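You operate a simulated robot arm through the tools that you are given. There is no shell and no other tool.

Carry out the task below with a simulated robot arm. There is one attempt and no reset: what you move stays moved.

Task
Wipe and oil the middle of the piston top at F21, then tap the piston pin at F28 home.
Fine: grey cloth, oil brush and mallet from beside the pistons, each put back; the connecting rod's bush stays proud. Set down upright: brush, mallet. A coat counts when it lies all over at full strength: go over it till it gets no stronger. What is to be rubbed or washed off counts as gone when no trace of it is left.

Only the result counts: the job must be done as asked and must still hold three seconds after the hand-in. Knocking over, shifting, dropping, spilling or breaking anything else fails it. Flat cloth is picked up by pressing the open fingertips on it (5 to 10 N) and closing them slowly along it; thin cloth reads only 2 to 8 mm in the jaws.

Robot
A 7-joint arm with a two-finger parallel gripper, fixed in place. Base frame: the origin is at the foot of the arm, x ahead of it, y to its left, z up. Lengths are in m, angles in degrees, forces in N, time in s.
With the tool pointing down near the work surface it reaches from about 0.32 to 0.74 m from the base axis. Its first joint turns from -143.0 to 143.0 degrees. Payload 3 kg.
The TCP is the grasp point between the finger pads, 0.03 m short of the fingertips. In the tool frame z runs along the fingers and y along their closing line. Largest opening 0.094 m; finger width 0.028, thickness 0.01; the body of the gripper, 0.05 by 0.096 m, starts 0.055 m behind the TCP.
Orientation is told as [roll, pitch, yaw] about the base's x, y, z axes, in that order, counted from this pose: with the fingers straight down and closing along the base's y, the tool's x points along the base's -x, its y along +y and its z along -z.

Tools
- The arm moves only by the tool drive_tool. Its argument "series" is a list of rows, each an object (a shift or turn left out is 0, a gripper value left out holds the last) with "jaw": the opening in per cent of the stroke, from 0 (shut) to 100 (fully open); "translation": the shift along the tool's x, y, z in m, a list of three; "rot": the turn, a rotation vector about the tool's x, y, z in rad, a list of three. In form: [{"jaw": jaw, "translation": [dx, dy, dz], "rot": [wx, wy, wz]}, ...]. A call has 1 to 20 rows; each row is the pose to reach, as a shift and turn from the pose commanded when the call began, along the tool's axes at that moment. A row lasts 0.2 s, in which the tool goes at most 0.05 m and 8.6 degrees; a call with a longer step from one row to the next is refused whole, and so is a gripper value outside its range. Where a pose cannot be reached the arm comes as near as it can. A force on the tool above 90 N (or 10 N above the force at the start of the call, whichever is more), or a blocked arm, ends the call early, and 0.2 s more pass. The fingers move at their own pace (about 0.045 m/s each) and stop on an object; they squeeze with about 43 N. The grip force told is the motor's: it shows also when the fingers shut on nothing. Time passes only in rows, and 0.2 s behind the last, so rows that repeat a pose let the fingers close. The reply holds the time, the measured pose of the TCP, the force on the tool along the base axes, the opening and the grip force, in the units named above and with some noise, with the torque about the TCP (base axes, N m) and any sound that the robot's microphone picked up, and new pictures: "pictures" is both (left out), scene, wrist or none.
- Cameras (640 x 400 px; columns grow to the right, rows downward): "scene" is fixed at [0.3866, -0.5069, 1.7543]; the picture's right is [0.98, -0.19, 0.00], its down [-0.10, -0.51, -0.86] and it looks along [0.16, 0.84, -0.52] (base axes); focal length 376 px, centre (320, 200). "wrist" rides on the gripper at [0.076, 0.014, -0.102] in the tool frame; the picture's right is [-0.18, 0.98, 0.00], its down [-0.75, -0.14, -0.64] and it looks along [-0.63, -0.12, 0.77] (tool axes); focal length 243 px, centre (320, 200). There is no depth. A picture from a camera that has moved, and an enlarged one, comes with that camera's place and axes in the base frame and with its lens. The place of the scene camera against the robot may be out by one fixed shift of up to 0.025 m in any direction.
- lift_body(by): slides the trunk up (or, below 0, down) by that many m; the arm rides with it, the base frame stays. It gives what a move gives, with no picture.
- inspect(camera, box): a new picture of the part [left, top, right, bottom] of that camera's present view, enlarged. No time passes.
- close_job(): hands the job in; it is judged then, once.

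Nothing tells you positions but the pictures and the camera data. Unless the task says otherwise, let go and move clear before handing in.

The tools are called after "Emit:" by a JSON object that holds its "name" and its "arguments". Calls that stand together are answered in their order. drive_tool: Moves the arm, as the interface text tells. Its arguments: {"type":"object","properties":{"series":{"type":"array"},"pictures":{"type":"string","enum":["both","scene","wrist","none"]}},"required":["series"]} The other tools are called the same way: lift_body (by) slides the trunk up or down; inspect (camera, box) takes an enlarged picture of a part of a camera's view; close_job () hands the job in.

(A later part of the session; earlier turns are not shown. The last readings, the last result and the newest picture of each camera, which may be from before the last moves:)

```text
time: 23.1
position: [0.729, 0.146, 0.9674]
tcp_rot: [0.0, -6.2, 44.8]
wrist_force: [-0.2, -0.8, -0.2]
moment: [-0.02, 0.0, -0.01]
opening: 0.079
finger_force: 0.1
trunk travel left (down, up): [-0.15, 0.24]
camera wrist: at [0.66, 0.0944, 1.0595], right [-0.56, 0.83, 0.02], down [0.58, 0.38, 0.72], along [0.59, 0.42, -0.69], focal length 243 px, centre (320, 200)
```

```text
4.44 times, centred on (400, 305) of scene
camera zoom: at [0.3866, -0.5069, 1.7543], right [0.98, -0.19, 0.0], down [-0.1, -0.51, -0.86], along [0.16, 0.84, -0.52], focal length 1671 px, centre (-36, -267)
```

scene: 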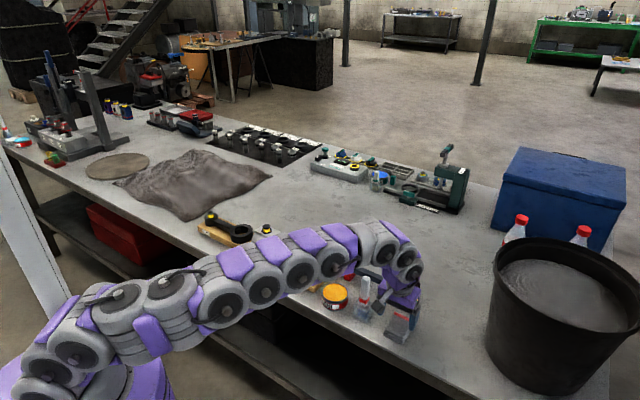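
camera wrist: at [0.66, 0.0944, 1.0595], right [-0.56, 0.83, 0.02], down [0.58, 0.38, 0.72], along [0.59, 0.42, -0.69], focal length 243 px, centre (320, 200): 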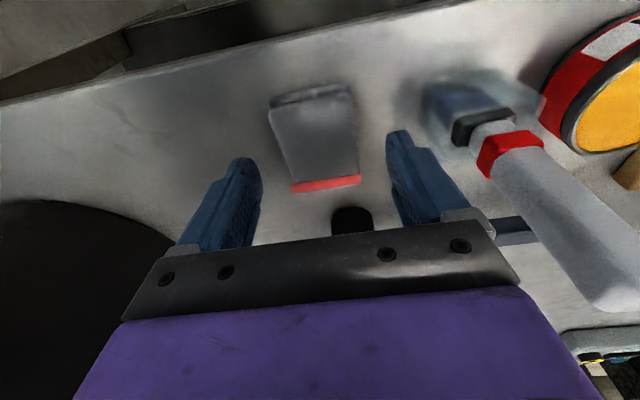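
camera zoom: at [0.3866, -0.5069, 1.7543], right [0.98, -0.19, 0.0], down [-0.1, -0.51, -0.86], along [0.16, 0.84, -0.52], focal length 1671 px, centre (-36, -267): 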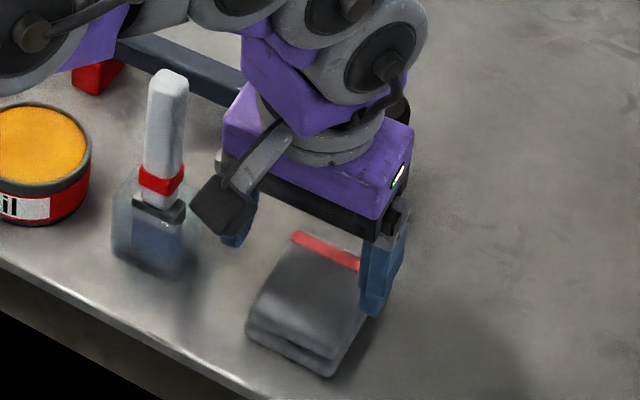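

The fingers straddle the pad with margin on both sides and clear the brush cup. I'll descend in two stages while watching force.

Emit:
{"name": "drive_tool", "arguments": {"series": [{"jaw": 84, "translation": [-0.002, 0, 0.012]}, {"jaw": 84, "translation": [-0.003, 0, 0.024]}, {"jaw": 84, "translation": [-0.003, 0, 0.034]}, {"jaw": 84, "translation": [-0.003, 0, 0.034]}], "pictures": "wrist"}}

Emit:
{"name": "inspect", "arguments": {"camera": "wrist", "box": [200, 40, 440, 240]}}

```text
time: 24.1
position: [0.736, 0.1503, 0.9338]
tcp_rot: [0.0, -6.2, 44.8]
wrist_force: [-0.2, -0.4, -0.4]
moment: [0.0, 0.0, -0.02]
opening: 0.0791
finger_force: 0.1
trunk travel left (down, up): [-0.15, 0.24]
camera wrist: at [0.6656, 0.0989, 1.0262], right [-0.56, 0.83, 0.02], down [0.58, 0.38, 0.72], along [0.59, 0.42, -0.69], focal length 243 px, centre (320, 200)
```

wrist: 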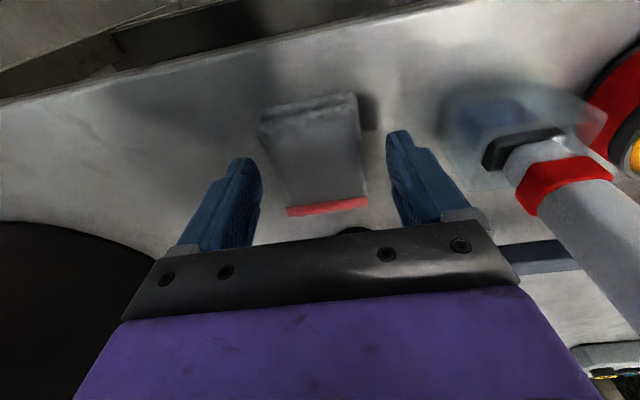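

```text
2.00 times, centred on (320, 140) of wrist
camera zoom: at [0.6656, 0.0989, 1.0262], right [-0.56, 0.83, 0.02], down [0.58, 0.38, 0.72], along [0.59, 0.42, -0.69], focal length 485 px, centre (320, 320)
```

zoom: 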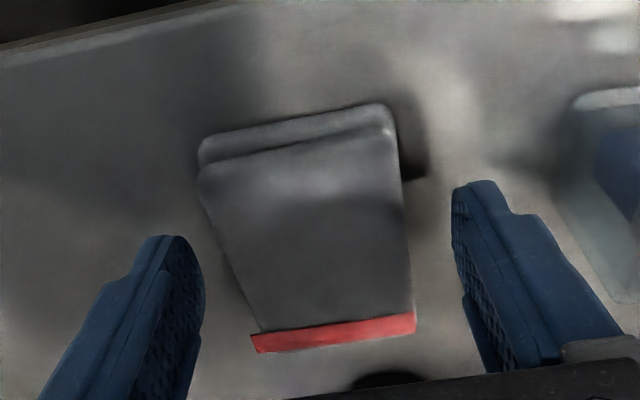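

No contact yet. I'll go down about 12 mm more so the pads flank the cloth's upper part.

Emit:
{"name": "drive_tool", "arguments": {"series": [{"jaw": 84, "translation": [0, 0, 0.006]}, {"jaw": 84, "translation": [0, 0, 0.012]}, {"jaw": 84, "translation": [0, 0, 0.012]}], "pictures": "wrist"}}

Emit:
{"name": "inspect", "arguments": {"camera": "wrist", "box": [200, 40, 440, 240]}}

```text
time: 24.9
position: [0.7372, 0.1507, 0.9223]
tcp_rot: [0.0, -6.2, 44.8]
wrist_force: [0.3, -0.3, -0.4]
moment: [0.03, 0.02, 0.02]
opening: 0.079
finger_force: 0.1
trunk travel left (down, up): [-0.15, 0.24]
camera wrist: at [0.6665, 0.0993, 1.0149], right [-0.56, 0.83, 0.02], down [0.58, 0.38, 0.72], along [0.59, 0.42, -0.69], focal length 243 px, centre (320, 200)
```

wrist: 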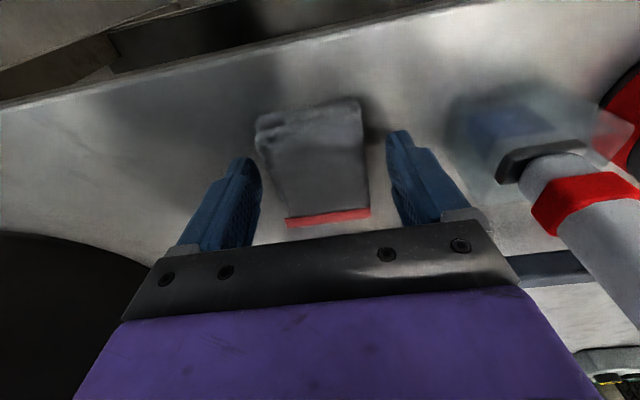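

```text
2.00 times, centred on (320, 140) of wrist
camera zoom: at [0.6665, 0.0993, 1.0149], right [-0.56, 0.83, 0.02], down [0.58, 0.38, 0.72], along [0.59, 0.42, -0.69], focal length 485 px, centre (320, 320)
```

zoom: 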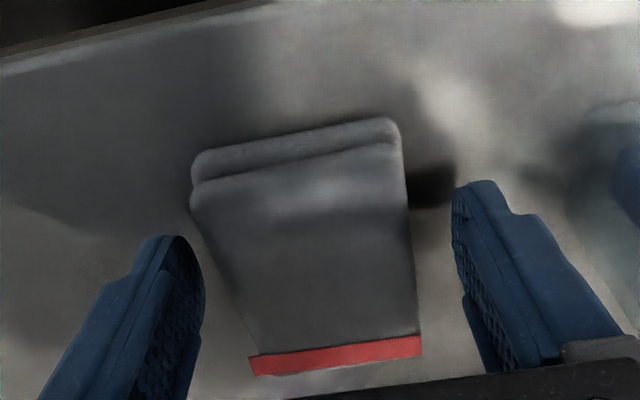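

By projection the pad spans −28 to +26 mm between the fingers, so it's centred. I'll go 2.5 mm lower and close gently on its sides.

Emit:
{"name": "drive_tool", "arguments": {"series": [{"jaw": 80, "translation": [0, 0, 0.0025]}, {"jaw": 72, "translation": [0, 0, 0.0025]}, {"jaw": 66, "translation": [0, 0, 0.0025]}, {"jaw": 62, "translation": [0, 0, 0.0025]}, {"jaw": 58, "translation": [0, 0, 0.0025]}, {"jaw": 54, "translation": [0, 0, 0.0025]}, {"jaw": 50, "translation": [0, 0, 0.0025]}], "pictures": "wrist"}}

Emit:
{"name": "inspect", "arguments": {"camera": "wrist", "box": [200, 40, 440, 240]}}

```text
time: 26.6
position: [0.7363, 0.1517, 0.919]
tcp_rot: [0.0, -6.2, 44.8]
wrist_force: [0.5, 0.0, 1.1]
moment: [0.0, -0.04, 0.04]
opening: 0.0589
finger_force: 42.8
trunk travel left (down, up): [-0.15, 0.24]
camera wrist: at [0.6665, 0.0998, 1.0124], right [-0.56, 0.83, 0.02], down [0.58, 0.38, 0.72], along [0.59, 0.42, -0.69], focal length 243 px, centre (320, 200)
```

wrist: 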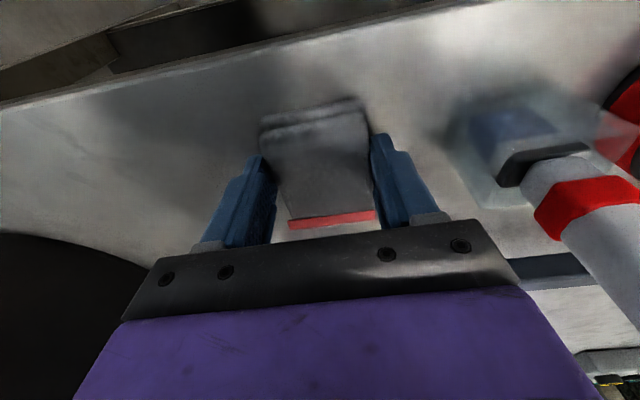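

```text
2.00 times, centred on (320, 140) of wrist
camera zoom: at [0.6665, 0.0998, 1.0124], right [-0.56, 0.83, 0.02], down [0.58, 0.38, 0.72], along [0.59, 0.42, -0.69], focal length 485 px, centre (320, 320)
```

zoom: 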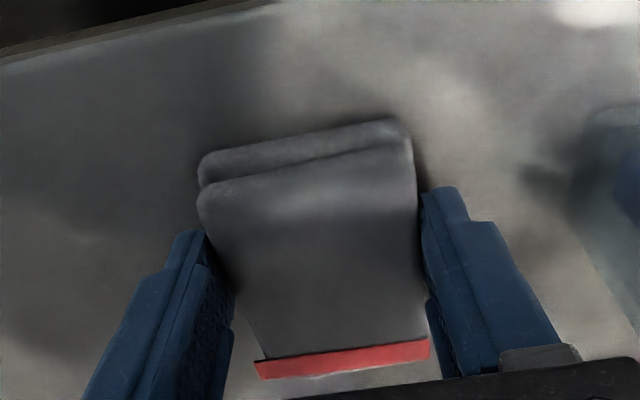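

The pad is gripped at 0.059 m with full motor force. I'll remember this put-back pose: (0.737, 0.151, 0.9195), pitch −6.2°, yaw 44.8°. Now to lift straight up.

Emit:
{"name": "drive_tool", "arguments": {"series": [{"jaw": 45, "translation": [-0.001, 0, -0.01]}, {"jaw": 45, "translation": [-0.0032, 0, -0.03]}, {"jaw": 45, "translation": [-0.0065, 0, -0.06]}, {"jaw": 45, "translation": [-0.0108, 0, -0.1]}, {"jaw": 45, "translation": [-0.0151, 0, -0.139]}, {"jaw": 45, "translation": [-0.0151, 0, -0.139]}], "pictures": "both"}}

```text
time: 27.9
position: [0.7352, 0.1514, 1.0584]
tcp_rot: [-0.1, -6.1, 44.7]
wrist_force: [0.7, 0.0, 0.5]
moment: [0.03, 0.02, -0.03]
opening: 0.0424
finger_force: 0.1
trunk travel left (down, up): [-0.15, 0.24]
camera wrist: at [0.6651, 0.0992, 1.1513], right [-0.56, 0.83, 0.02], down [0.58, 0.38, 0.72], along [0.59, 0.42, -0.69], focal length 243 px, centre (320, 200)
```

scene: 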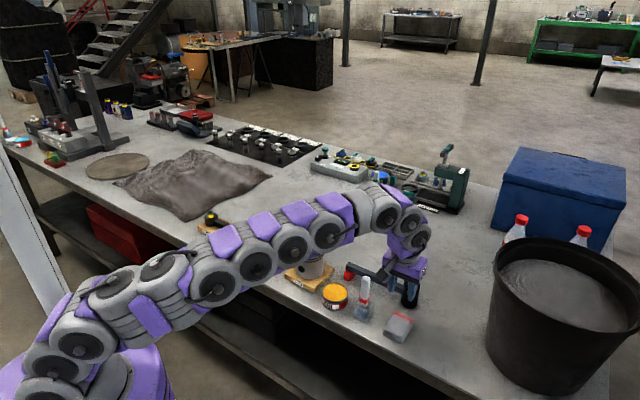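
wrist: 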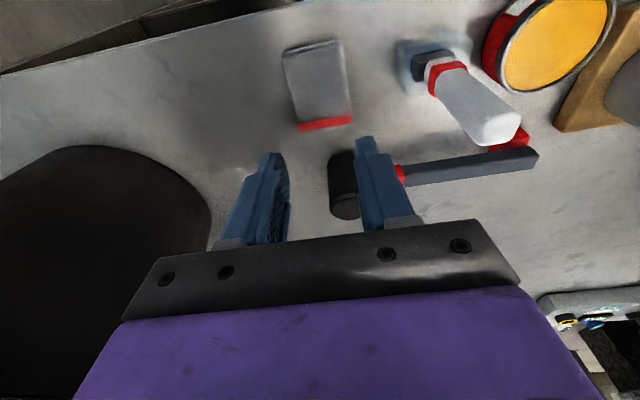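

The grip slipped off on lifting and the pad stayed put. I'll look at it closely before another try.

Emit:
{"name": "inspect", "arguments": {"camera": "wrist", "box": [250, 20, 450, 150]}}

Emit:
{"name": "inspect", "arguments": {"camera": "scene", "box": [370, 295, 430, 350]}}

```text
3.08 times, centred on (350, 85) of wrist
camera zoom: at [0.6651, 0.0992, 1.1513], right [-0.56, 0.83, 0.02], down [0.58, 0.38, 0.72], along [0.59, 0.42, -0.69], focal length 746 px, centre (228, 554)
```

zoom: 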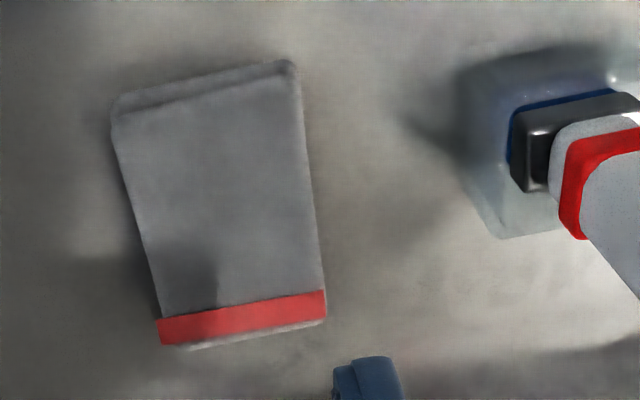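

```text
7.27 times, centred on (400, 322) of scene
camera zoom: at [0.3866, -0.5069, 1.7543], right [0.98, -0.19, 0.0], down [-0.1, -0.51, -0.86], along [0.16, 0.84, -0.52], focal length 2734 px, centre (-262, -691)
```

zoom: 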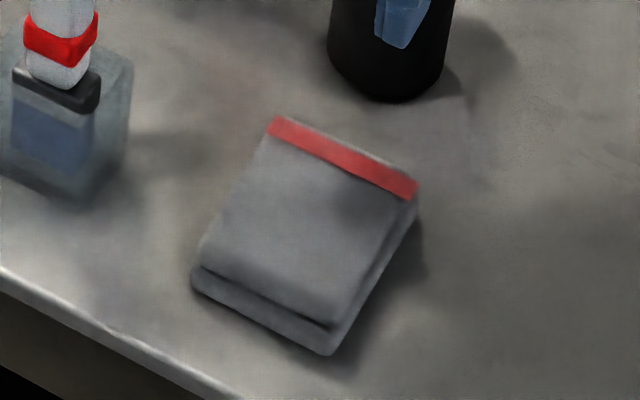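

The pad hasn't moved noticeably: centre about (0.746, 0.156), around 0.055 by 0.077 m, top at z≈0.906. I'll open and come down astride it again, deeper this time.

Emit:
{"name": "drive_tool", "arguments": {"series": [{"jaw": 84, "translation": [0, 0, 0]}, {"jaw": 84, "translation": [0.002, 0, 0.025]}, {"jaw": 84, "translation": [0.005, 0, 0.06]}, {"jaw": 84, "translation": [0.008, 0, 0.095]}, {"jaw": 84, "translation": [0.0105, 0, 0.125]}, {"jaw": 84, "translation": [0.0105, 0, 0.125]}], "pictures": "wrist"}}

Emit:
{"name": "inspect", "arguments": {"camera": "wrist", "box": [200, 40, 440, 240]}}

```text
time: 29.4
position: [0.7391, 0.1532, 0.9329]
tcp_rot: [-0.1, -6.3, 44.8]
wrist_force: [-0.3, 0.8, 0.2]
moment: [0.01, -0.01, 0.02]
opening: 0.0791
finger_force: 0.2
trunk travel left (down, up): [-0.15, 0.24]
camera wrist: at [0.6686, 0.1014, 1.0263], right [-0.56, 0.83, 0.02], down [0.58, 0.38, 0.72], along [0.59, 0.42, -0.69], focal length 243 px, centre (320, 200)
```

wrist: 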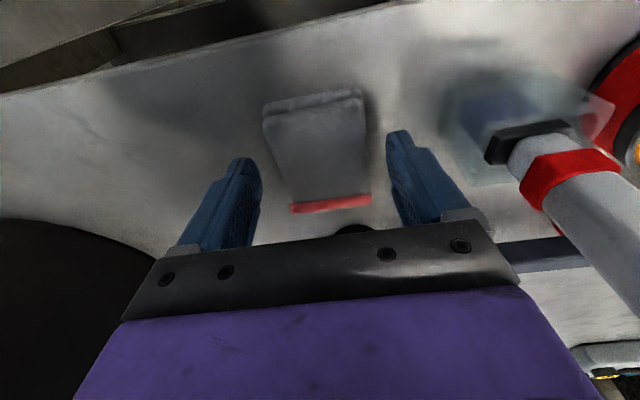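

```text
2.00 times, centred on (320, 140) of wrist
camera zoom: at [0.6686, 0.1014, 1.0263], right [-0.56, 0.83, 0.02], down [0.58, 0.38, 0.72], along [0.59, 0.42, -0.69], focal length 485 px, centre (320, 320)
```

zoom: 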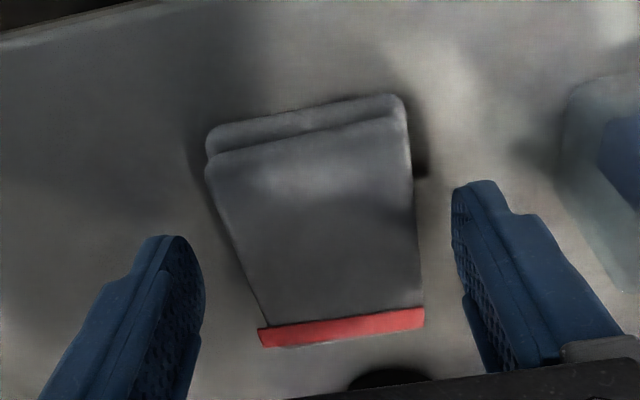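

Clear on both sides. I'll lower in small steps until I'm near the bench.

Emit:
{"name": "drive_tool", "arguments": {"series": [{"jaw": 84, "translation": [0, 0, 0.008]}, {"jaw": 84, "translation": [0, 0, 0.015]}, {"jaw": 84, "translation": [0, 0, 0.018]}, {"jaw": 84, "translation": [0, 0, 0.018]}], "pictures": "none"}}

```text
time: 30.4
position: [0.742, 0.1557, 0.9142]
tcp_rot: [0.0, -6.2, 44.8]
wrist_force: [0.5, -0.5, 0.4]
moment: [0.0, 0.02, 0.01]
opening: 0.0793
finger_force: 0.1
trunk travel left (down, up): [-0.15, 0.24]
```

Emit:
{"name": "drive_tool", "arguments": {"series": [{"jaw": 84, "translation": [0, 0, 0.003]}, {"jaw": 84, "translation": [0, 0, 0.003]}], "pictures": "wrist"}}

Emit:
{"name": "inspect", "arguments": {"camera": "wrist", "box": [200, 40, 440, 240]}}

```text
time: 30.9
position: [0.7405, 0.1561, 0.9128]
tcp_rot: [-0.1, -6.2, 44.7]
wrist_force: [-0.7, -0.3, 0.8]
moment: [0.01, 0.06, -0.01]
opening: 0.0792
finger_force: 0.1
trunk travel left (down, up): [-0.15, 0.24]
camera wrist: at [0.6707, 0.1042, 1.0045], right [-0.56, 0.83, 0.02], down [0.58, 0.38, 0.72], along [0.59, 0.42, -0.69], focal length 243 px, centre (320, 200)
```

wrist: 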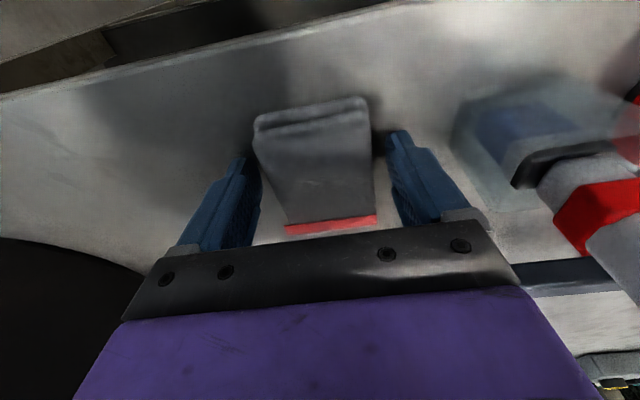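

```text
2.00 times, centred on (320, 140) of wrist
camera zoom: at [0.6707, 0.1042, 1.0045], right [-0.56, 0.83, 0.02], down [0.58, 0.38, 0.72], along [0.59, 0.42, -0.69], focal length 485 px, centre (320, 320)
```

zoom: 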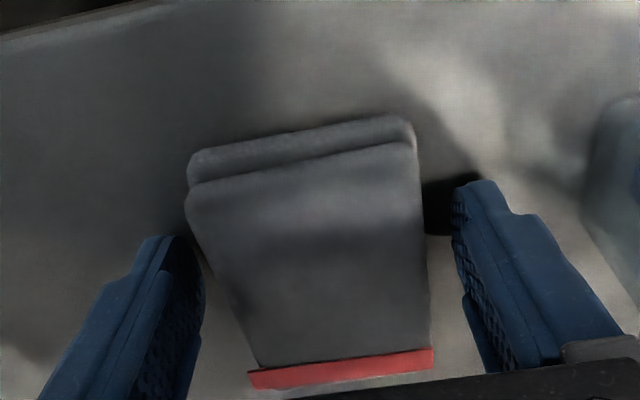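

I'm at the bench surface with no real load. I'll come up 3 mm, close on the sides firmly and lift very slowly to see if it holds.

Emit:
{"name": "drive_tool", "arguments": {"series": [{"jaw": 76, "translation": [0, 0, -0.003]}, {"jaw": 68, "translation": [0, 0, -0.003]}, {"jaw": 62, "translation": [0, 0, -0.003]}, {"jaw": 56, "translation": [0, 0, -0.003]}, {"jaw": 40, "translation": [0, 0, -0.003]}, {"jaw": 0, "translation": [0, 0, -0.003]}, {"jaw": 0, "translation": [0, 0, -0.003]}, {"jaw": 0, "translation": [0, 0, -0.003]}], "pictures": "none"}}

Emit:
{"name": "drive_tool", "arguments": {"series": [{"jaw": 0, "translation": [-0.0001, 0, -0.001]}, {"jaw": 0, "translation": [-0.0003, 0, -0.003]}, {"jaw": 0, "translation": [-0.0006, 0, -0.006]}, {"jaw": 0, "translation": [-0.001, 0, -0.01]}, {"jaw": 0, "translation": [-0.001, 0, -0.01]}], "pictures": "both"}}

Emit:
{"name": "inspect", "arguments": {"camera": "wrist", "box": [200, 40, 440, 240]}}

Emit:
{"name": "inspect", "arguments": {"camera": "scene", "box": [360, 270, 440, 350]}}

```text
time: 32.8
position: [0.7399, 0.1556, 0.9146]
tcp_rot: [0.0, -6.2, 44.7]
wrist_force: [-0.3, 0.0, -0.1]
moment: [-0.01, 0.03, 0.0]
opening: 0.0589
finger_force: 43.1
trunk travel left (down, up): [-0.15, 0.24]
```

```text
time: 34.0
position: [0.7411, 0.1555, 0.9244]
tcp_rot: [0.0, -6.2, 44.7]
wrist_force: [-0.6, 0.9, -0.3]
moment: [0.0, 0.0, 0.01]
opening: 0.0591
finger_force: 43.3
trunk travel left (down, up): [-0.15, 0.24]
camera wrist: at [0.6704, 0.1034, 1.0178], right [-0.56, 0.83, 0.02], down [0.58, 0.38, 0.72], along [0.59, 0.42, -0.69], focal length 243 px, centre (320, 200)
```

scene: 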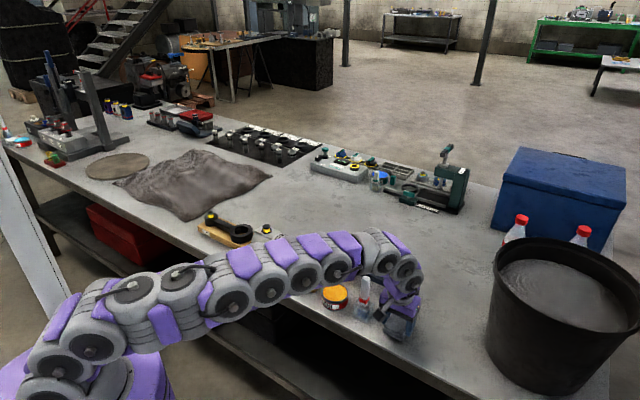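
wrist: 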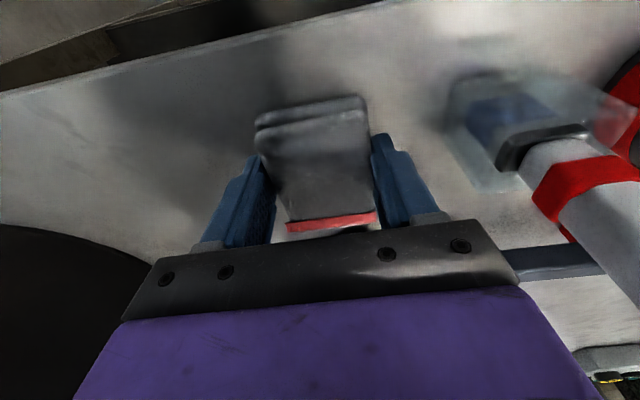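

```text
2.00 times, centred on (320, 140) of wrist
camera zoom: at [0.6704, 0.1034, 1.0178], right [-0.56, 0.83, 0.02], down [0.58, 0.38, 0.72], along [0.59, 0.42, -0.69], focal length 485 px, centre (320, 320)
```

zoom: 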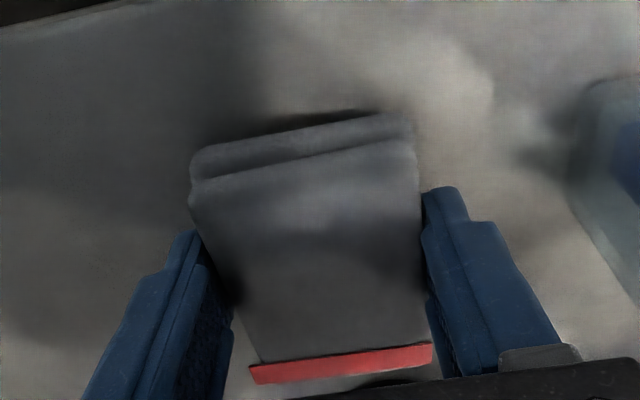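

```text
5.00 times, centred on (400, 310) of scene
camera zoom: at [0.3866, -0.5069, 1.7543], right [0.98, -0.19, 0.0], down [-0.1, -0.51, -0.86], along [0.16, 0.84, -0.52], focal length 1880 px, centre (-80, -350)
```

zoom: 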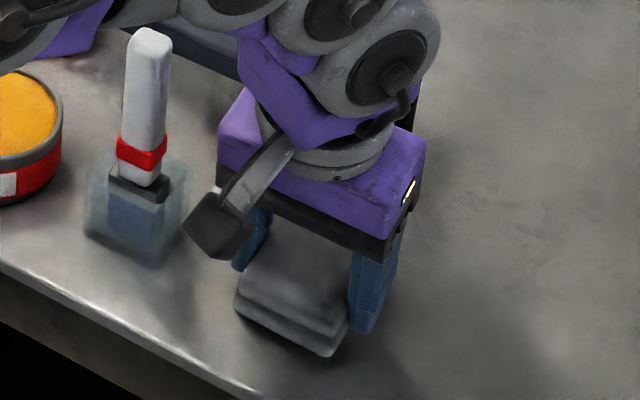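

It's held this time: the opening stays at 0.059 m and the pad has come up with the fingers. I'll lift on, gently.

Emit:
{"name": "drive_tool", "arguments": {"series": [{"jaw": 0, "translation": [-0.0011, 0, -0.01]}, {"jaw": 0, "translation": [-0.0027, 0, -0.025]}, {"jaw": 0, "translation": [-0.0049, 0, -0.045]}, {"jaw": 0, "translation": [-0.0071, 0, -0.065]}, {"jaw": 0, "translation": [-0.0092, 0, -0.085]}, {"jaw": 0, "translation": [-0.0114, 0, -0.105]}, {"jaw": 0, "translation": [-0.0135, 0, -0.125]}, {"jaw": 0, "translation": [-0.015, 0, -0.139]}, {"jaw": 0, "translation": [-0.015, 0, -0.139]}], "pictures": "both"}}

```text
time: 36.0
position: [0.7412, 0.1562, 1.0652]
tcp_rot: [0.0, -6.3, 44.8]
wrist_force: [-0.5, 0.8, 0.7]
moment: [0.0, 0.01, 0.0]
opening: 0.0591
finger_force: 43.3
trunk travel left (down, up): [-0.15, 0.24]
camera wrist: at [0.6703, 0.1037, 1.159], right [-0.56, 0.83, 0.02], down [0.58, 0.38, 0.72], along [0.59, 0.42, -0.69], focal length 243 px, centre (320, 200)
```

scene: 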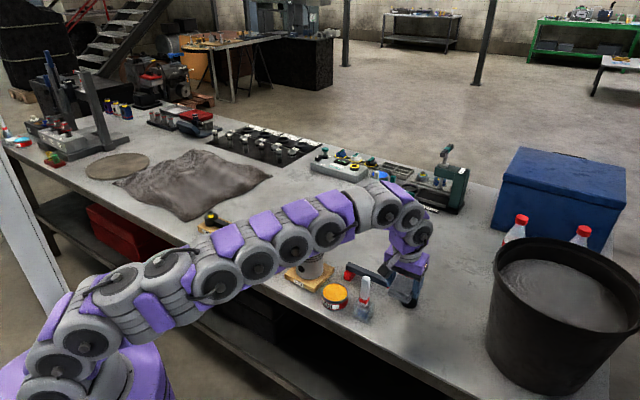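
wrist: 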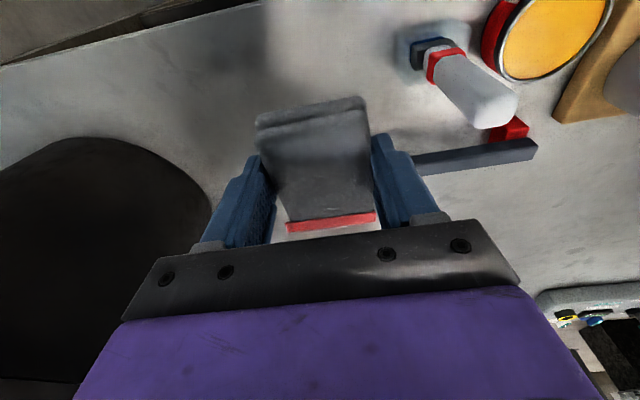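

The pad is in hand. I'll carry it around the brush, well clear of everything, to above the F21 piston.

Emit:
{"name": "drive_tool", "arguments": {"series": [{"jaw": 0, "translation": [0.028, 0.0129, -0.0214]}, {"jaw": 0, "translation": [0.0559, 0.0257, -0.0428]}, {"jaw": 0, "translation": [0.0838, 0.0386, -0.0642]}, {"jaw": 0, "translation": [0.0769, 0.0825, -0.0635]}, {"jaw": 0, "translation": [0.07, 0.1264, -0.0628]}, {"jaw": 0, "translation": [0.0632, 0.1702, -0.062]}, {"jaw": 0, "translation": [0.0563, 0.214, -0.0613]}, {"jaw": 0, "translation": [0.0494, 0.2579, -0.0605]}, {"jaw": 0, "translation": [0.0141, 0.2806, -0.0567]}, {"jaw": 0, "translation": [-0.0212, 0.3034, -0.0528]}, {"jaw": 0, "translation": [-0.0564, 0.3261, -0.049]}, {"jaw": 0, "translation": [-0.0564, 0.3261, -0.049]}], "pictures": "both"}}

Emit:
{"name": "inspect", "arguments": {"camera": "wrist", "box": [200, 0, 520, 240]}}

Emit:
{"name": "inspect", "arguments": {"camera": "scene", "box": [230, 180, 390, 300]}}

```text
time: 38.5
position: [0.5451, 0.422, 1.1218]
tcp_rot: [0.0, -6.3, 44.7]
wrist_force: [0.3, 0.0, -0.4]
moment: [-0.04, 0.01, 0.0]
opening: 0.059
finger_force: 43.4
trunk travel left (down, up): [-0.15, 0.24]
camera wrist: at [0.4745, 0.3698, 1.2137], right [-0.56, 0.83, 0.02], down [0.58, 0.38, 0.72], along [0.59, 0.42, -0.69], focal length 243 px, centre (320, 200)
```

scene: 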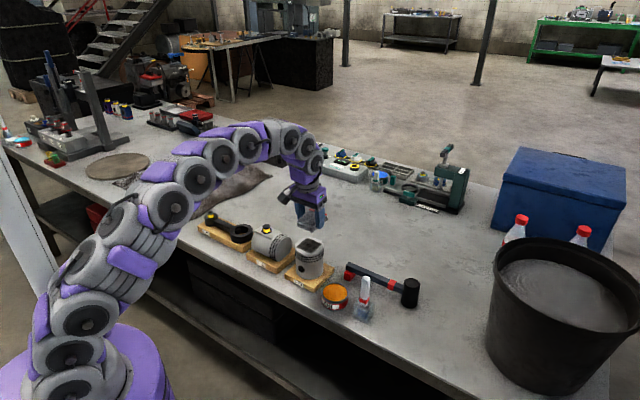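
wrist: 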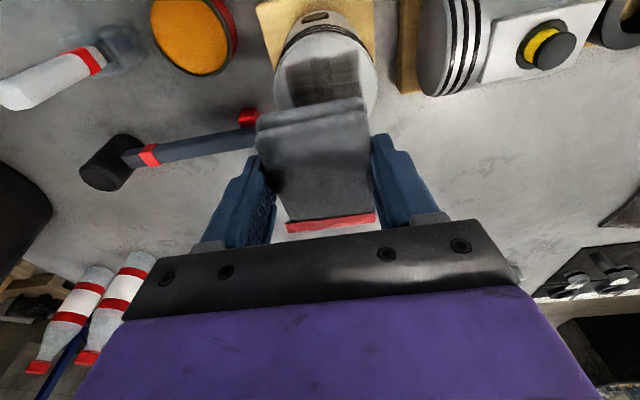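

```text
1.67 times, centred on (360, 120) of wrist
camera zoom: at [0.4745, 0.3698, 1.2137], right [-0.56, 0.83, 0.02], down [0.58, 0.38, 0.72], along [0.59, 0.42, -0.69], focal length 404 px, centre (253, 333)
```

zoom: 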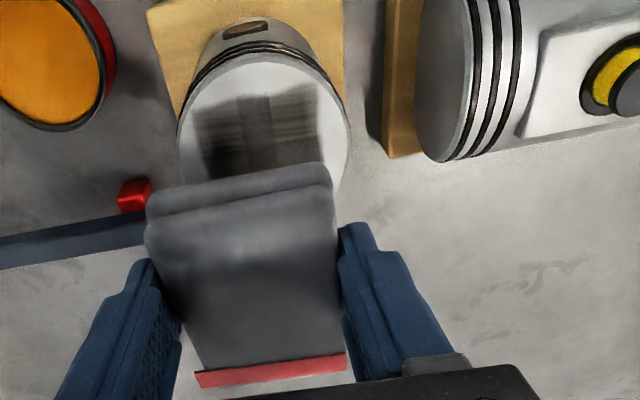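

```text
3.33 times, centred on (310, 240) of scene
camera zoom: at [0.3866, -0.5069, 1.7543], right [0.98, -0.19, 0.0], down [-0.1, -0.51, -0.86], along [0.16, 0.84, -0.52], focal length 1253 px, centre (353, 67)
```

zoom: 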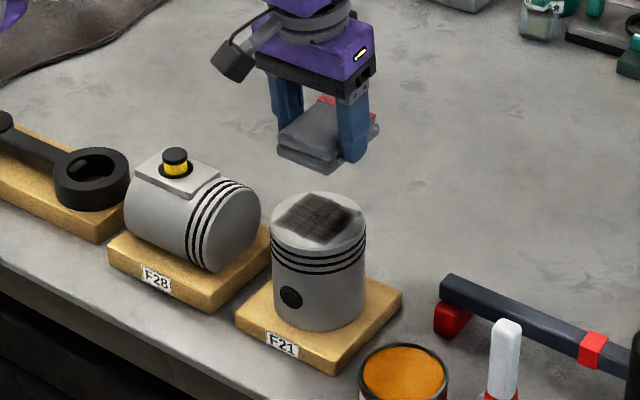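

The pad is centred over the dark square on F21. I'll lower it to just above the top (z≈0.99), then find contact in fine steps.

Emit:
{"name": "drive_tool", "arguments": {"series": [{"jaw": 0, "translation": [0.0033, 0, 0.03]}, {"jaw": 0, "translation": [0.0066, 0, 0.06]}, {"jaw": 0, "translation": [0.0088, 0, 0.08]}, {"jaw": 0, "translation": [0.0088, 0, 0.08]}], "pictures": "both"}}

Emit:
{"name": "inspect", "arguments": {"camera": "wrist", "box": [200, 0, 520, 240]}}

Emit:
{"name": "inspect", "arguments": {"camera": "scene", "box": [230, 180, 390, 300]}}

```text
time: 39.5
position: [0.5463, 0.4228, 1.0401]
tcp_rot: [0.0, -6.2, 44.9]
wrist_force: [-1.2, 1.3, 5.2]
moment: [-0.07, -0.01, 0.04]
opening: 0.0591
finger_force: 43.0
trunk travel left (down, up): [-0.15, 0.24]
camera wrist: at [0.4749, 0.3711, 1.1323], right [-0.56, 0.83, 0.02], down [0.58, 0.38, 0.72], along [0.59, 0.42, -0.69], focal length 243 px, centre (320, 200)
```

scene: 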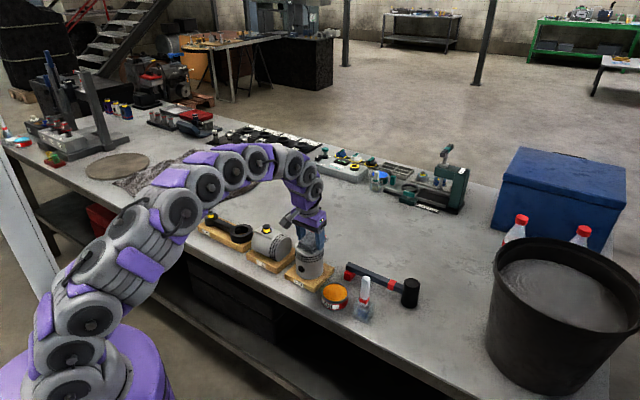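
wrist: 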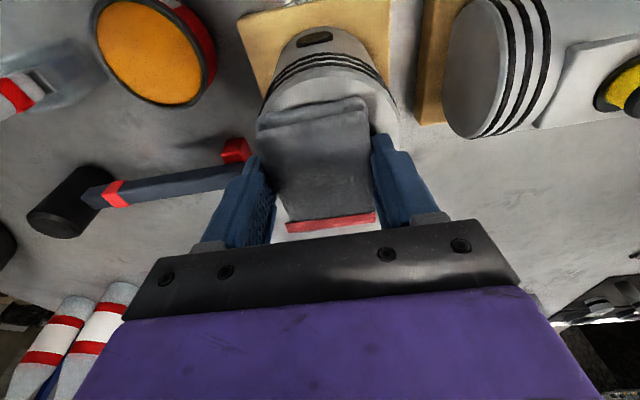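

```text
1.67 times, centred on (360, 120) of wrist
camera zoom: at [0.4749, 0.3711, 1.1323], right [-0.56, 0.83, 0.02], down [0.58, 0.38, 0.72], along [0.59, 0.42, -0.69], focal length 404 px, centre (253, 333)
```

zoom: 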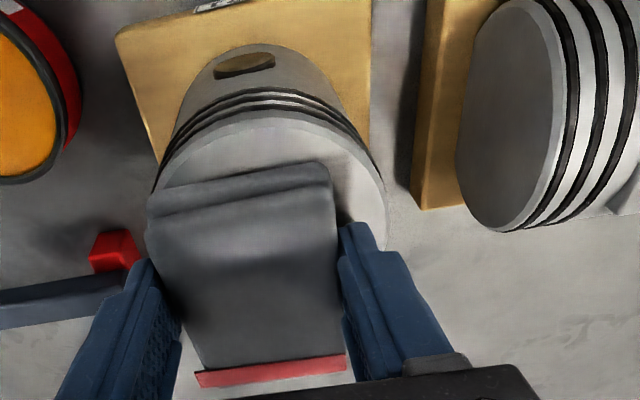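

```text
3.33 times, centred on (310, 240) of scene
camera zoom: at [0.3866, -0.5069, 1.7543], right [0.98, -0.19, 0.0], down [-0.1, -0.51, -0.86], along [0.16, 0.84, -0.52], focal length 1253 px, centre (353, 67)
```

zoom: 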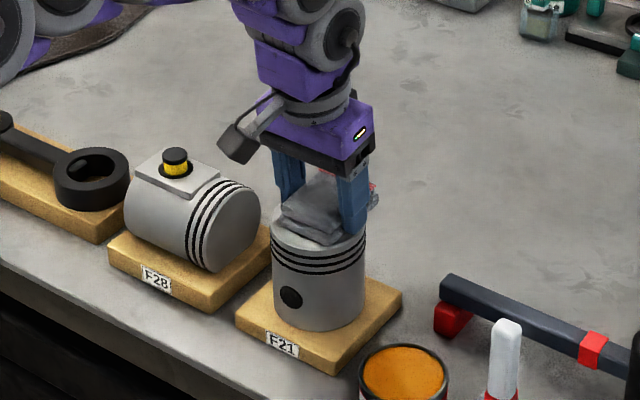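

Contact already, at a light 5.2 N, so the F21 top is at z≈1.005. The piston centre works out at about (0.542, 0.425), and I'll start with gentle strokes across the square.

Emit:
{"name": "drive_tool", "arguments": {"series": [{"jaw": 0, "translation": [0.0064, 0.0046, -0.0005]}, {"jaw": 0, "translation": [0.0064, 0.0136, -0.0005]}, {"jaw": 0, "translation": [0.0064, 0.0226, -0.0005]}, {"jaw": 0, "translation": [0.0064, 0.0136, -0.0005]}, {"jaw": 0, "translation": [0.0064, 0.0046, -0.0005]}, {"jaw": 0, "translation": [0.0064, -0.0044, -0.0005]}, {"jaw": 0, "translation": [0.0064, -0.0134, -0.0005]}, {"jaw": 0, "translation": [0.0064, -0.0044, -0.0005]}, {"jaw": 0, "translation": [0.0064, 0.0046, -0.0005]}], "pictures": "both"}}

Emit:
{"name": "inspect", "arguments": {"camera": "scene", "box": [230, 180, 390, 300]}}

Emit:
{"name": "inspect", "arguments": {"camera": "wrist", "box": [200, 0, 520, 240]}}

```text
time: 41.5
position: [0.5386, 0.4219, 1.0391]
tcp_rot: [-0.1, -6.3, 44.8]
wrist_force: [-0.2, 0.1, -1.1]
moment: [0.0, 0.01, 0.02]
opening: 0.0591
finger_force: 42.7
trunk travel left (down, up): [-0.15, 0.24]
camera wrist: at [0.4688, 0.3688, 1.1329], right [-0.56, 0.83, 0.02], down [0.58, 0.38, 0.72], along [0.59, 0.42, -0.69], focal length 243 px, centre (320, 200)
```

scene: 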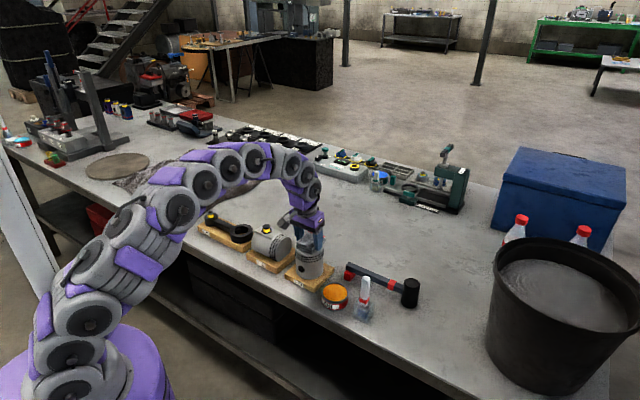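
wrist: 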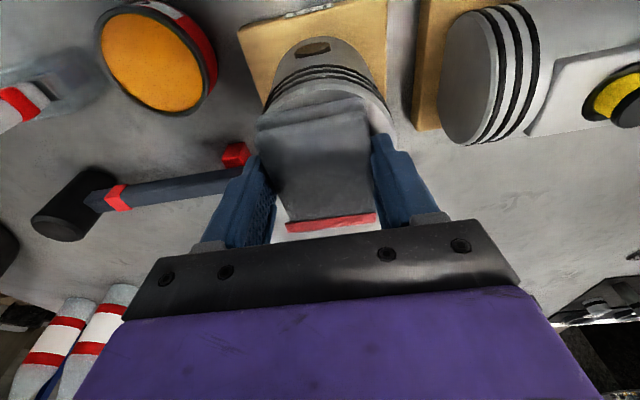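

```text
3.33 times, centred on (310, 240) of scene
camera zoom: at [0.3866, -0.5069, 1.7543], right [0.98, -0.19, 0.0], down [-0.1, -0.51, -0.86], along [0.16, 0.84, -0.52], focal length 1253 px, centre (353, 67)
```

zoom: 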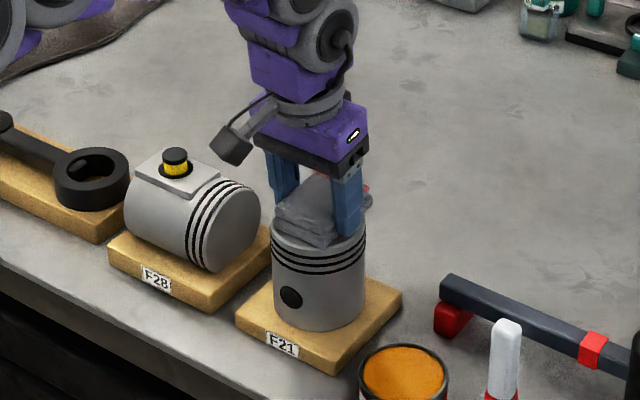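

```text
1.67 times, centred on (360, 120) of wrist
camera zoom: at [0.4688, 0.3688, 1.1329], right [-0.56, 0.83, 0.02], down [0.58, 0.38, 0.72], along [0.59, 0.42, -0.69], focal length 404 px, centre (253, 333)
```

zoom: 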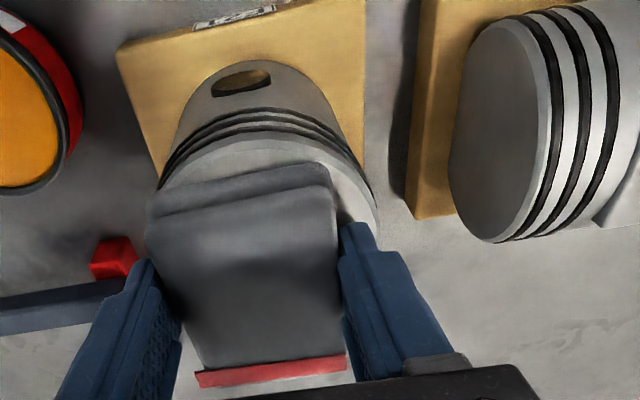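

The contact faded in the strokes and the piston hasn't moved. I'll press down a little in 1 mm steps to get a steady 6–8 N.

Emit:
{"name": "drive_tool", "arguments": {"series": [{"jaw": 0, "translation": [0.0001, 0, 0.001]}, {"jaw": 0, "translation": [0.0001, 0, 0.001]}], "pictures": "none"}}

```text
time: 42.1
position: [0.5387, 0.4205, 1.038]
tcp_rot: [0.0, -6.4, 44.8]
wrist_force: [2.3, 0.3, 7.4]
moment: [-0.23, -0.19, 0.05]
opening: 0.0593
finger_force: 43.1
trunk travel left (down, up): [-0.15, 0.24]
```

Contact reads 7.4 N. Now a set of strokes across the square at this height.

Emit:
{"name": "drive_tool", "arguments": {"series": [{"jaw": 0, "translation": [0, 0.009, 0]}, {"jaw": 0, "translation": [0, 0.018, 0]}, {"jaw": 0, "translation": [0, 0.009, 0]}, {"jaw": 0, "translation": [0, 0.0, 0]}, {"jaw": 0, "translation": [0, -0.009, 0]}, {"jaw": 0, "translation": [0, -0.018, 0]}], "pictures": "none"}}

Emit:
{"name": "drive_tool", "arguments": {"series": [{"jaw": 0, "translation": [0, 0.009, 0]}, {"jaw": 0, "translation": [0, 0.018, 0]}], "pictures": "none"}}

```text
time: 43.5
position: [0.5484, 0.4096, 1.0389]
tcp_rot: [-0.1, -6.3, 44.9]
wrist_force: [-6.9, 6.8, 25.3]
moment: [0.39, 0.06, 0.08]
opening: 0.059
finger_force: 43.0
trunk travel left (down, up): [-0.15, 0.24]
```

```text
time: 44.1
position: [0.5384, 0.4194, 1.0393]
tcp_rot: [-0.1, -6.2, 44.8]
wrist_force: [1.7, -9.9, 21.6]
moment: [-0.34, -0.72, -0.31]
opening: 0.0587
finger_force: 42.6
trunk travel left (down, up): [-0.15, 0.24]
```

The force climbed above 20 N, which is more than I want, so I'll ease up 2 mm and look at the result.

Emit:
{"name": "drive_tool", "arguments": {"series": [{"jaw": 0, "translation": [0, 0, -0.002]}, {"jaw": 0, "translation": [0, 0, -0.002]}], "pictures": "none"}}

Emit:
{"name": "drive_tool", "arguments": {"series": [{"jaw": 0, "translation": [-0.003, 0, -0.03]}, {"jaw": 0, "translation": [0.025, 0, -0.063]}, {"jaw": 0, "translation": [0.04, 0, -0.064]}, {"jaw": 0, "translation": [0.04, 0, -0.064]}], "pictures": "both"}}

Emit:
{"name": "inspect", "arguments": {"camera": "scene", "box": [230, 180, 390, 300]}}

Emit:
{"name": "inspect", "arguments": {"camera": "wrist", "box": [200, 0, 520, 240]}}

```text
time: 44.8
position: [0.5368, 0.4237, 1.0389]
tcp_rot: [0.0, -6.1, 44.9]
wrist_force: [-0.7, -1.1, 2.6]
moment: [0.02, -0.05, -0.06]
opening: 0.0591
finger_force: 43.0
trunk travel left (down, up): [-0.15, 0.24]
```

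```text
time: 45.8
position: [0.5045, 0.3909, 1.0976]
tcp_rot: [-0.2, -6.2, 44.9]
wrist_force: [0.7, -1.4, 0.8]
moment: [-0.01, 0.01, -0.03]
opening: 0.0589
finger_force: 42.9
trunk travel left (down, up): [-0.15, 0.24]
camera wrist: at [0.4339, 0.3389, 1.1913], right [-0.56, 0.83, 0.02], down [0.58, 0.38, 0.72], along [0.59, 0.42, -0.69], focal length 243 px, centre (320, 200)
```

scene: 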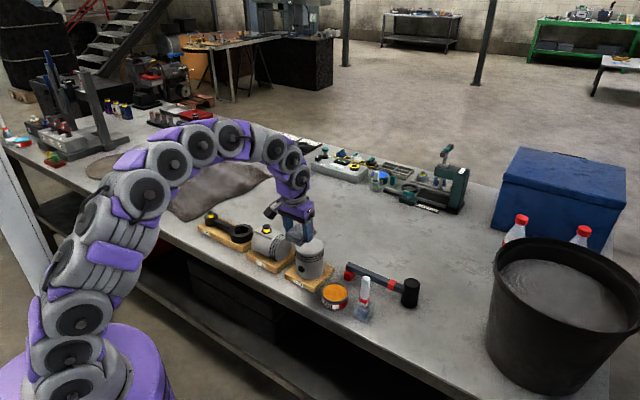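
wrist: 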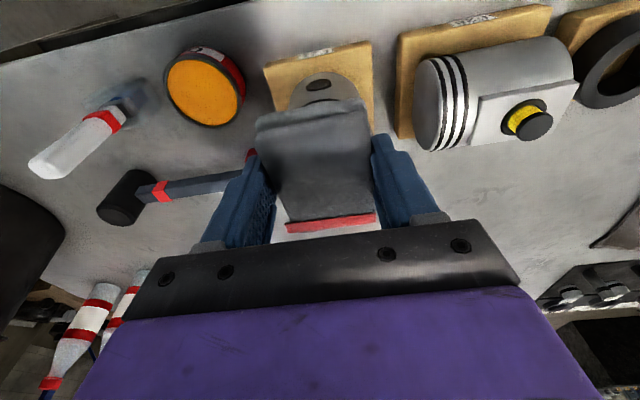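

```text
3.33 times, centred on (310, 240) of scene
camera zoom: at [0.3866, -0.5069, 1.7543], right [0.98, -0.19, 0.0], down [-0.1, -0.51, -0.86], along [0.16, 0.84, -0.52], focal length 1253 px, centre (353, 67)
```

zoom: 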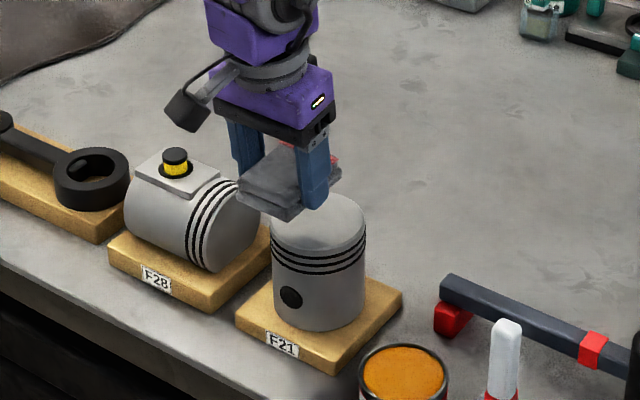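

```text
1.67 times, centred on (360, 120) of wrist
camera zoom: at [0.4339, 0.3389, 1.1913], right [-0.56, 0.83, 0.02], down [0.58, 0.38, 0.72], along [0.59, 0.42, -0.69], focal length 404 px, centre (253, 333)
```

zoom: 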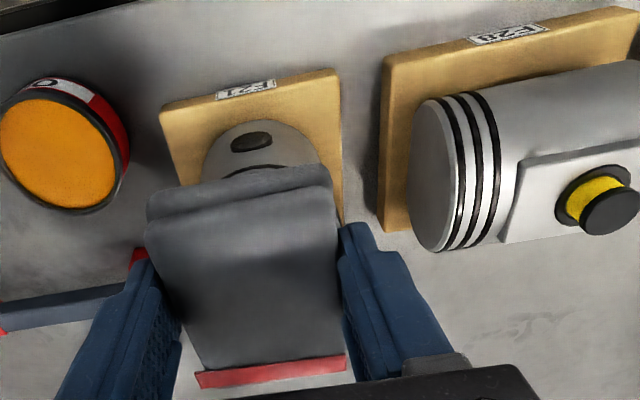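

The visible part of the piston top looks clean and the piston hasn't shifted. I'll move the pad aside to see the whole top.

Emit:
{"name": "drive_tool", "arguments": {"series": [{"jaw": 0, "translation": [0.0073, -0.0346, -0.0092]}, {"jaw": 0, "translation": [0.0146, -0.0691, -0.0183]}, {"jaw": 0, "translation": [0.0219, -0.1037, -0.0275]}, {"jaw": 0, "translation": [0.0219, -0.1037, -0.0275]}], "pictures": "both"}}

Emit:
{"name": "inspect", "arguments": {"camera": "scene", "box": [280, 225, 340, 275]}}

Emit:
{"name": "inspect", "arguments": {"camera": "wrist", "box": [340, 0, 560, 160]}}

```text
time: 46.8
position: [0.562, 0.2979, 1.1209]
tcp_rot: [-0.2, -6.1, 45.0]
wrist_force: [-0.6, -0.5, -0.9]
moment: [-0.03, 0.0, 0.02]
opening: 0.0591
finger_force: 43.2
trunk travel left (down, up): [-0.15, 0.24]
camera wrist: at [0.4897, 0.2475, 1.2143], right [-0.56, 0.83, 0.02], down [0.58, 0.38, 0.72], along [0.59, 0.42, -0.69], focal length 243 px, centre (320, 200)
```

scene: 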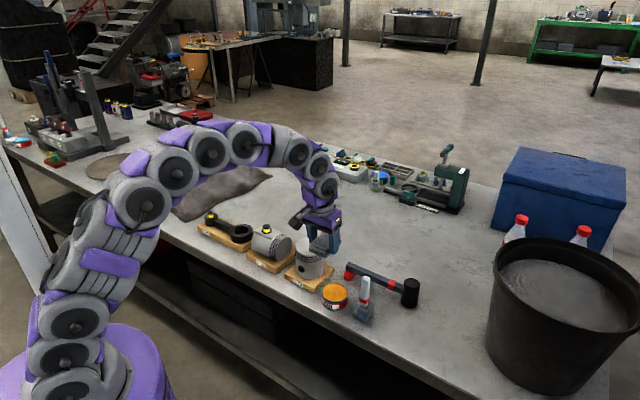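
wrist: 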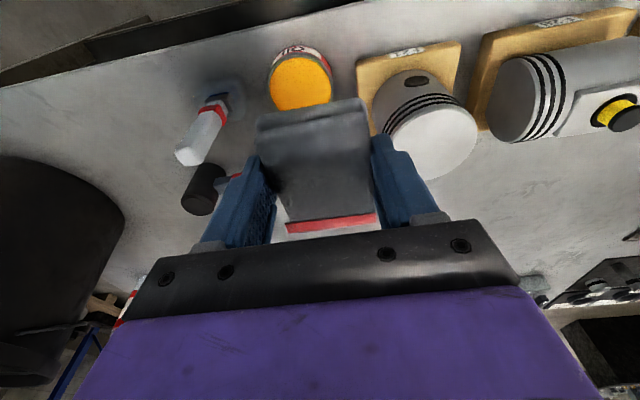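

```text
8.00 times, centred on (310, 250) of scene
camera zoom: at [0.3866, -0.5069, 1.7543], right [0.98, -0.19, 0.0], down [-0.1, -0.51, -0.86], along [0.16, 0.84, -0.52], focal length 3008 px, centre (400, -200)
```

zoom: 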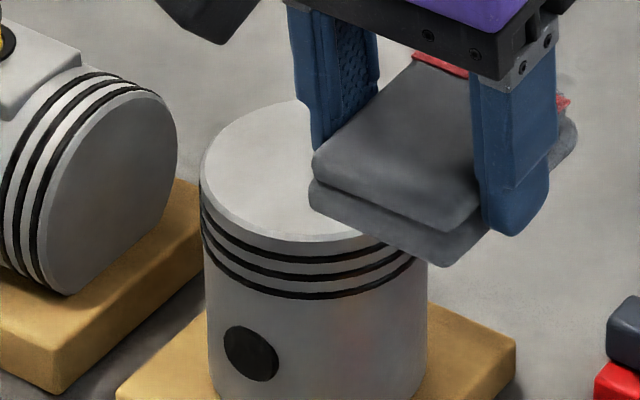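

```text
2.50 times, centred on (450, 80) of wrist
camera zoom: at [0.4897, 0.2475, 1.2143], right [-0.56, 0.83, 0.02], down [0.58, 0.38, 0.72], along [0.59, 0.42, -0.69], focal length 606 px, centre (-5, 500)
```

zoom: 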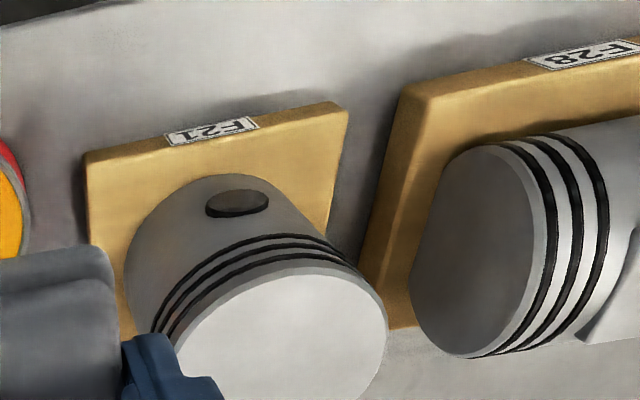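

The top looks clean so far. I'll step aside further for one full, unobstructed view before putting the cloth back.

Emit:
{"name": "drive_tool", "arguments": {"series": [{"jaw": 0, "translation": [0.0163, -0.025, -0.0018]}, {"jaw": 0, "translation": [0.0326, -0.05, -0.0036]}, {"jaw": 0, "translation": [0.0489, -0.0751, -0.0053]}, {"jaw": 0, "translation": [0.0489, -0.0751, -0.0053]}], "pictures": "both"}}

Emit:
{"name": "inspect", "arguments": {"camera": "scene", "box": [280, 225, 340, 275]}}

Emit:
{"name": "inspect", "arguments": {"camera": "wrist", "box": [420, 40, 560, 150]}}

```text
time: 47.8
position: [0.5775, 0.2134, 1.1218]
tcp_rot: [-0.1, -6.1, 45.0]
wrist_force: [-0.1, -0.9, -0.1]
moment: [0.02, 0.0, -0.03]
opening: 0.0588
finger_force: 42.3
trunk travel left (down, up): [-0.15, 0.24]
camera wrist: at [0.5071, 0.1611, 1.2149], right [-0.56, 0.83, 0.02], down [0.58, 0.38, 0.72], along [0.59, 0.42, -0.69], focal length 243 px, centre (320, 200)
```

scene: 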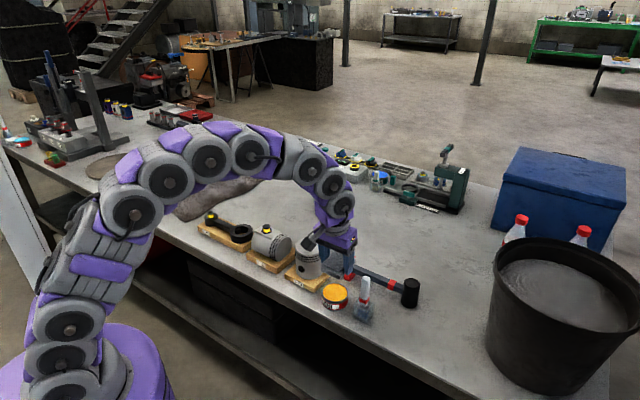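
wrist: 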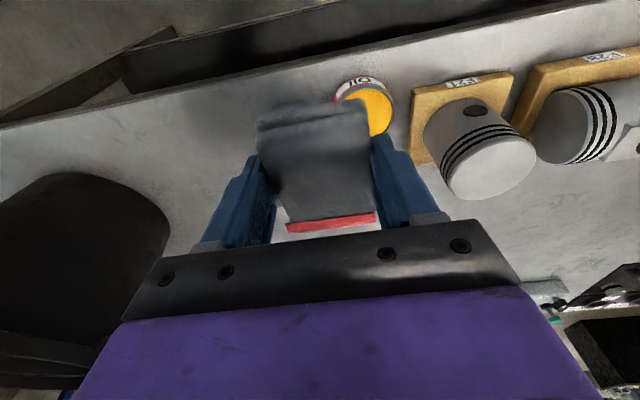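

```text
8.00 times, centred on (310, 250) of scene
camera zoom: at [0.3866, -0.5069, 1.7543], right [0.98, -0.19, 0.0], down [-0.1, -0.51, -0.86], along [0.16, 0.84, -0.52], focal length 3008 px, centre (400, -200)
```

zoom: 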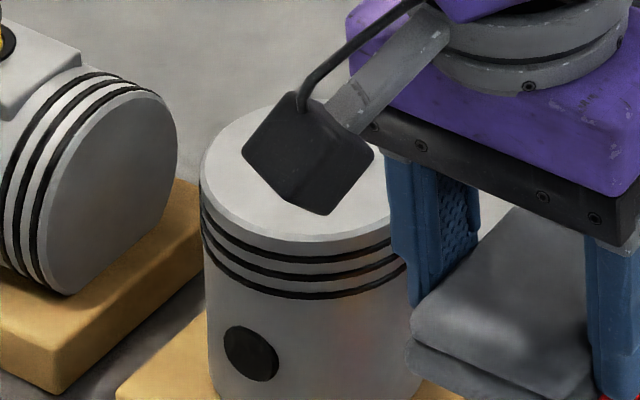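

```text
3.64 times, centred on (490, 95) of wrist
camera zoom: at [0.5071, 0.1611, 1.2149], right [-0.56, 0.83, 0.02], down [0.58, 0.38, 0.72], along [0.59, 0.42, -0.69], focal length 882 px, centre (-298, 582)
```

zoom: 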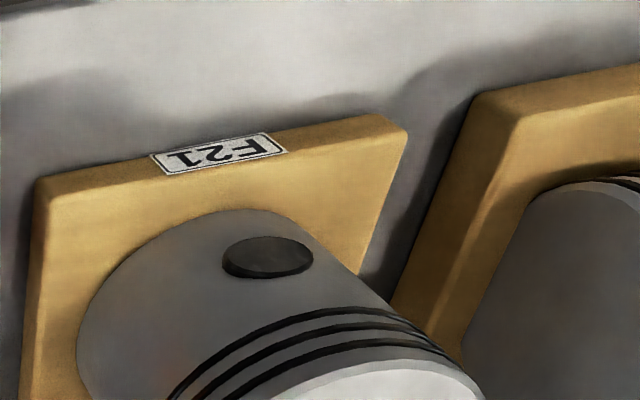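

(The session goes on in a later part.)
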